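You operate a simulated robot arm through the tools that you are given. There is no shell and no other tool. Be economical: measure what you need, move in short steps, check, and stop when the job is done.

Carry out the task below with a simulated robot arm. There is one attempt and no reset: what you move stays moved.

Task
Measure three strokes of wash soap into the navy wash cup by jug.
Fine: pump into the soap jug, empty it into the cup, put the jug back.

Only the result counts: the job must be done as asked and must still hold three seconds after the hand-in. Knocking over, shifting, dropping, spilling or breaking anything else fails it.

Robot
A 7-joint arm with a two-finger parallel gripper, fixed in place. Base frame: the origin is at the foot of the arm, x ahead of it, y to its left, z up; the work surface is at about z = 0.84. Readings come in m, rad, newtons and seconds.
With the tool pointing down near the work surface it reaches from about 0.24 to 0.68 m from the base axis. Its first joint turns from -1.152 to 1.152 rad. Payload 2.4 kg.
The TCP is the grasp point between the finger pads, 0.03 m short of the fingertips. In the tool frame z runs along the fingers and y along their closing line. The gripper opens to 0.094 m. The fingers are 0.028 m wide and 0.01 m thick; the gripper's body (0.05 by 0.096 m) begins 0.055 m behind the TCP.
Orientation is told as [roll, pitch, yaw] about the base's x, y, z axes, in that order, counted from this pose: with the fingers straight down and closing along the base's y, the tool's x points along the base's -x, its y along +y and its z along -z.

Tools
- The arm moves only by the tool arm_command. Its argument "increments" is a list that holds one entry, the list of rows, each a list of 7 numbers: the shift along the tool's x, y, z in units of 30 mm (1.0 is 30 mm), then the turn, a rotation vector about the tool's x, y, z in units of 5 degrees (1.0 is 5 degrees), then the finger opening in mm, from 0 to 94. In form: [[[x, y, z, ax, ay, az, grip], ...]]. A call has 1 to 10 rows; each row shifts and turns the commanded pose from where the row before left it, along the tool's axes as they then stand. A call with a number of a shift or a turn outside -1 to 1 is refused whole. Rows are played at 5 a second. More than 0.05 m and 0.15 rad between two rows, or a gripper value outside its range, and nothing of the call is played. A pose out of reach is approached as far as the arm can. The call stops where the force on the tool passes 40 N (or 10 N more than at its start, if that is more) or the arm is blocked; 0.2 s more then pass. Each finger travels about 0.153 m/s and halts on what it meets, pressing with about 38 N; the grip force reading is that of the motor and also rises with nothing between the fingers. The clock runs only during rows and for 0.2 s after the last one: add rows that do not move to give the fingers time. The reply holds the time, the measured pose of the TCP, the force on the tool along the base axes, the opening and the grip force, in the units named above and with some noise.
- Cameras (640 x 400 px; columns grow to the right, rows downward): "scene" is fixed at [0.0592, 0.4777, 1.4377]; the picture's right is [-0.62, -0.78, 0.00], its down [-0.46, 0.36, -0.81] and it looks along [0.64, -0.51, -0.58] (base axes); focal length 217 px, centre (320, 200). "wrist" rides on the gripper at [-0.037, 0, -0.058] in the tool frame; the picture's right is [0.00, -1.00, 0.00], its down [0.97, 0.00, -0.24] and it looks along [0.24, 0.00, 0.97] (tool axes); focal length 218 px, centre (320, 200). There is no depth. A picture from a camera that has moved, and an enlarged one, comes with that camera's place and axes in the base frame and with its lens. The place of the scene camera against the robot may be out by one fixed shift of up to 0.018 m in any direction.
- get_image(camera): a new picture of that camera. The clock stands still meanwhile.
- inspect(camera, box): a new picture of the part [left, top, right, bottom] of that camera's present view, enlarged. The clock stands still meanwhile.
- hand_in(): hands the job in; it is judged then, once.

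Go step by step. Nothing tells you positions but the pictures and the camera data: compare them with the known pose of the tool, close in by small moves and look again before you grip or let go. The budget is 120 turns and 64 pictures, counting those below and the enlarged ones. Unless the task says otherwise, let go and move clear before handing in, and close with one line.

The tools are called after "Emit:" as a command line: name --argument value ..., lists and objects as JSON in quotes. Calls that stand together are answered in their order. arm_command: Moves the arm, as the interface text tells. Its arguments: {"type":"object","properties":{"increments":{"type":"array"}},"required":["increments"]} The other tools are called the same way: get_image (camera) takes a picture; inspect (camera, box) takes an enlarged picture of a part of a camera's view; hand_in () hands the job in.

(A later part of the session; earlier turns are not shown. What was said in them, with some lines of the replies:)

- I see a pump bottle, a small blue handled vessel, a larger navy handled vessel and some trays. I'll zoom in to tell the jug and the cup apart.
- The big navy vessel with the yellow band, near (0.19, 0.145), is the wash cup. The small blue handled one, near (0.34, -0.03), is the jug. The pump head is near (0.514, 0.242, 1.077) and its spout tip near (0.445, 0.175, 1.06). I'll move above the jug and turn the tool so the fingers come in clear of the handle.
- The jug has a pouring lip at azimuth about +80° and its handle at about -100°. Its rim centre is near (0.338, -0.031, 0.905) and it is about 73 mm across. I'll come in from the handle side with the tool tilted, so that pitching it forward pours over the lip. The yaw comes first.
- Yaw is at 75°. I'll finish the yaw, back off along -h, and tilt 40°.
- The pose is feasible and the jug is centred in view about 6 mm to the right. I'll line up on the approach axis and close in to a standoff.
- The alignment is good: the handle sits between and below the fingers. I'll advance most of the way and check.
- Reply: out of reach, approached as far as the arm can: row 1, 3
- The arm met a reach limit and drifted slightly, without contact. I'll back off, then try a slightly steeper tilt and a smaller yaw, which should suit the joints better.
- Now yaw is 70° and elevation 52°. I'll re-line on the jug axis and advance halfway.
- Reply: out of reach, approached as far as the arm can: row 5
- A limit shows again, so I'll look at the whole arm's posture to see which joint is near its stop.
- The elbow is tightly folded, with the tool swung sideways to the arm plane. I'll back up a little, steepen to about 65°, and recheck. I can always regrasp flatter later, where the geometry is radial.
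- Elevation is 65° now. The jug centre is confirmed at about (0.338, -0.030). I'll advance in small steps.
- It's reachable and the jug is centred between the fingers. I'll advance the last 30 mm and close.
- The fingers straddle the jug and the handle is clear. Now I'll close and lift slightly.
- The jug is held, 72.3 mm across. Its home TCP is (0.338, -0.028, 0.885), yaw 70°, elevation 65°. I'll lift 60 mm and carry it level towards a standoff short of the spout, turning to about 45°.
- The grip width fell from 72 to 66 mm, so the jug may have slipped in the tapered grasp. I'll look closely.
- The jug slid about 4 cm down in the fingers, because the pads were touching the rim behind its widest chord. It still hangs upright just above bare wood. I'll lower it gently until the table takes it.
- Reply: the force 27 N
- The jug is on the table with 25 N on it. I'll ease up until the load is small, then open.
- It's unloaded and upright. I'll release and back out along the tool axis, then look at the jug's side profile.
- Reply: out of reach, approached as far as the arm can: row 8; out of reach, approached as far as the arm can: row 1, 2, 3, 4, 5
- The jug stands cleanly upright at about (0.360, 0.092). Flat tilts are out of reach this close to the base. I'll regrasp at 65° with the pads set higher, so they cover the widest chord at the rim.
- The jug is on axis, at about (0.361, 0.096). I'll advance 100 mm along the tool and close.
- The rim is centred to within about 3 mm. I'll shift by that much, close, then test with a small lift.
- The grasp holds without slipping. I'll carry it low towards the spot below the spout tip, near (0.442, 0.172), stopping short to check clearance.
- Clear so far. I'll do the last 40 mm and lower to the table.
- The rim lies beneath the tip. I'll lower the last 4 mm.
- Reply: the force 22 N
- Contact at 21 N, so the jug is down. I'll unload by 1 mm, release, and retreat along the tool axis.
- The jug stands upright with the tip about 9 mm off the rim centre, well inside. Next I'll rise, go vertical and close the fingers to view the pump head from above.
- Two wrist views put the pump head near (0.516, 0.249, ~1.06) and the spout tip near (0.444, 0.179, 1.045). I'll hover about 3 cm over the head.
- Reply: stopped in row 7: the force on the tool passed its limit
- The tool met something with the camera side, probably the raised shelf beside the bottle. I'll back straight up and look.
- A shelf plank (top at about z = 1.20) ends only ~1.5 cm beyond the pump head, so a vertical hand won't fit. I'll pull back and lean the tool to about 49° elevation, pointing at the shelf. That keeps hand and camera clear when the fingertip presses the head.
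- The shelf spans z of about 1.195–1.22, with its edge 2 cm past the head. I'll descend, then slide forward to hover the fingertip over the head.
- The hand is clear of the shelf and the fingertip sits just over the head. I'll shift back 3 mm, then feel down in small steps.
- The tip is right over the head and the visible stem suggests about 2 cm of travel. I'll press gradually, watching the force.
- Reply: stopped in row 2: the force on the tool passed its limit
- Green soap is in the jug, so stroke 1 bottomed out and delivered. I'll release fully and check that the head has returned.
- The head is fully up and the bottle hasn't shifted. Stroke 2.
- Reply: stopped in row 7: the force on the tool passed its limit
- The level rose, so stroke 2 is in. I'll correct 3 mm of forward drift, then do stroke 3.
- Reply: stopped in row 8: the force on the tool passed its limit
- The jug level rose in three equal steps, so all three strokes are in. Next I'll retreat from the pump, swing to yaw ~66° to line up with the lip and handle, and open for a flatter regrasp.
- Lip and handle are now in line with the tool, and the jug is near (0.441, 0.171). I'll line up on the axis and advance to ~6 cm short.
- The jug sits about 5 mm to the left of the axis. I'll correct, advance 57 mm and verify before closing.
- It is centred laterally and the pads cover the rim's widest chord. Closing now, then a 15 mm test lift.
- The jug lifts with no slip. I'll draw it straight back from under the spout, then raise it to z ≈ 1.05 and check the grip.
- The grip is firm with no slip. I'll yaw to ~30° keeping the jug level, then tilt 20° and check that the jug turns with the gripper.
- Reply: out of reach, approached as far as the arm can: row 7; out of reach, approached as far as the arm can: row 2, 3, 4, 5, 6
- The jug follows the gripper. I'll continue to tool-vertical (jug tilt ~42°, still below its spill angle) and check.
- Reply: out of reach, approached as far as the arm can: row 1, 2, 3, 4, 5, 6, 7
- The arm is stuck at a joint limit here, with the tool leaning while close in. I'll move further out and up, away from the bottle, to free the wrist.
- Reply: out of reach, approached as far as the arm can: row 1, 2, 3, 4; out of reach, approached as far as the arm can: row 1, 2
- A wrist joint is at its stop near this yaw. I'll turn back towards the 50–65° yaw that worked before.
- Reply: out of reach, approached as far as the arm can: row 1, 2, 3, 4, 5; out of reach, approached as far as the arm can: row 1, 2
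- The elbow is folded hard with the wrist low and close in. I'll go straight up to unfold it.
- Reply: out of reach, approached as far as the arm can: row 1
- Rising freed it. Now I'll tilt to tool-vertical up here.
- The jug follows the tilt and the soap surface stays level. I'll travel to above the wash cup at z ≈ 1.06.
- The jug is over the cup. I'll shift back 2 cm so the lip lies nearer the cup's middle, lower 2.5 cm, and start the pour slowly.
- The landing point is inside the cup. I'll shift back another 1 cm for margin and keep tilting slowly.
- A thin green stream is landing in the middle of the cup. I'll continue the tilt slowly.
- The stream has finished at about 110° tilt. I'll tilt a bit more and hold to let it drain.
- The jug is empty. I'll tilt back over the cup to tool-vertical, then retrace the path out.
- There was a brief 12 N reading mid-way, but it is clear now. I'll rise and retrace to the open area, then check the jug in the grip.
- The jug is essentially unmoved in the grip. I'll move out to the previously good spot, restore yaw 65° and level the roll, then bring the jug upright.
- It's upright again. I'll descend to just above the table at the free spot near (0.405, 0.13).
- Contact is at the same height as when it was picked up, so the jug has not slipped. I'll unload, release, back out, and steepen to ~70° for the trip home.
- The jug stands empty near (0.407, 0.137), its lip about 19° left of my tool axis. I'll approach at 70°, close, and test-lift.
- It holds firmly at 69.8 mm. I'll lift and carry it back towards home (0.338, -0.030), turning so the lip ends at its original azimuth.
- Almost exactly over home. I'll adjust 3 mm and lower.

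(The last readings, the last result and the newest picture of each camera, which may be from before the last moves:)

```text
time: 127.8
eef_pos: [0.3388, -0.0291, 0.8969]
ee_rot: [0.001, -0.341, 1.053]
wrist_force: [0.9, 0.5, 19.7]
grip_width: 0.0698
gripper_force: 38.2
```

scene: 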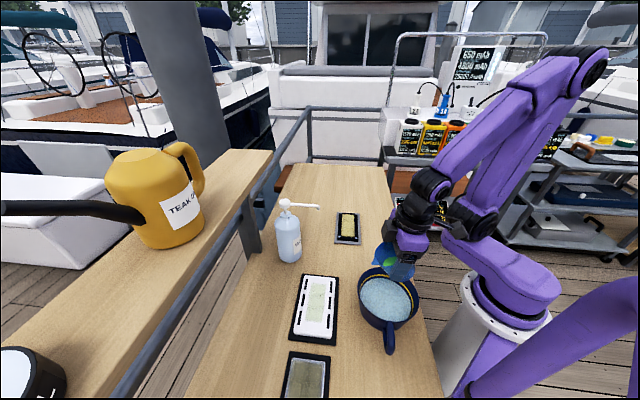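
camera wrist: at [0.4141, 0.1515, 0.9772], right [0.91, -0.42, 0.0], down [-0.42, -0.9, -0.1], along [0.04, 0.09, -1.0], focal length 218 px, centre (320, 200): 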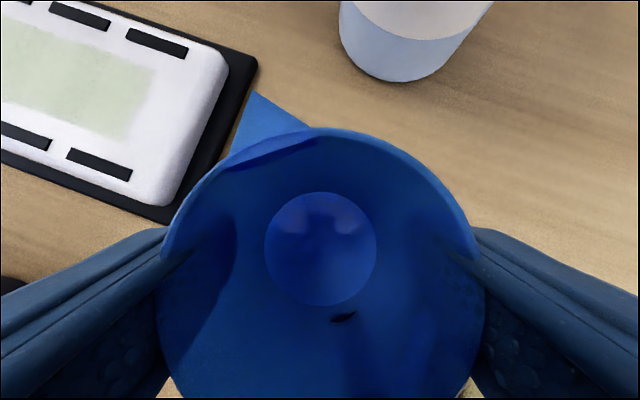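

The jug is on the table at home. I'll unload, release, back away up the tool axis, and check.

Emit:
arm_command --increments '[[[-0.01, 0, -0.03, 0, 0, 0, 55], [0, 0, 0, 0, 0, 0, 75], [0, 0, 0, 0, 0, 0, 94], [0, 0, 0, 0, 0, 0, 94], [0, 0, -0.6, 0, 0, 0, 94], [0, 0, -0.8, 0, 0, 0, 94], [0, 0, -0.9, 0, 0, 0, 94], [0, 0, -0.9, 0, 0, 0, 94], [0, 0, -0.9, 0, 0, 0, 94], [0, 0, 0, 0, 0, 0, 94]]]'

Emit:
get_image --camera "scene"

```text
time: 130.0
eef_pos: [0.3172, -0.0669, 1.0125]
ee_rot: [0.004, -0.338, 1.053]
wrist_force: [0.7, -0.5, 0.0]
grip_width: 0.0938
gripper_force: 0.0
```

```text
1 pictures are left
```

scene: 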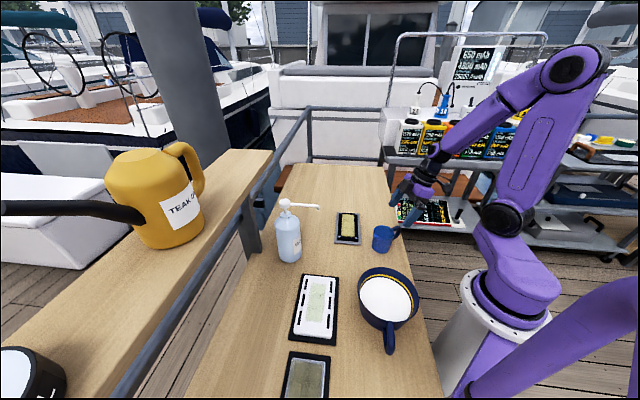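

The jug stands upright in its original place, nothing else has moved, and the arm is clear. I'm handing in.

Emit:
hand_in

```text
The job is handed in.
```

I pumped three strokes of soap into the jug, emptied it into the navy wash cup and put the jug back upright in its place; nothing else looks moved, though the arm's camera housing bumped the raised shelf once along the way.
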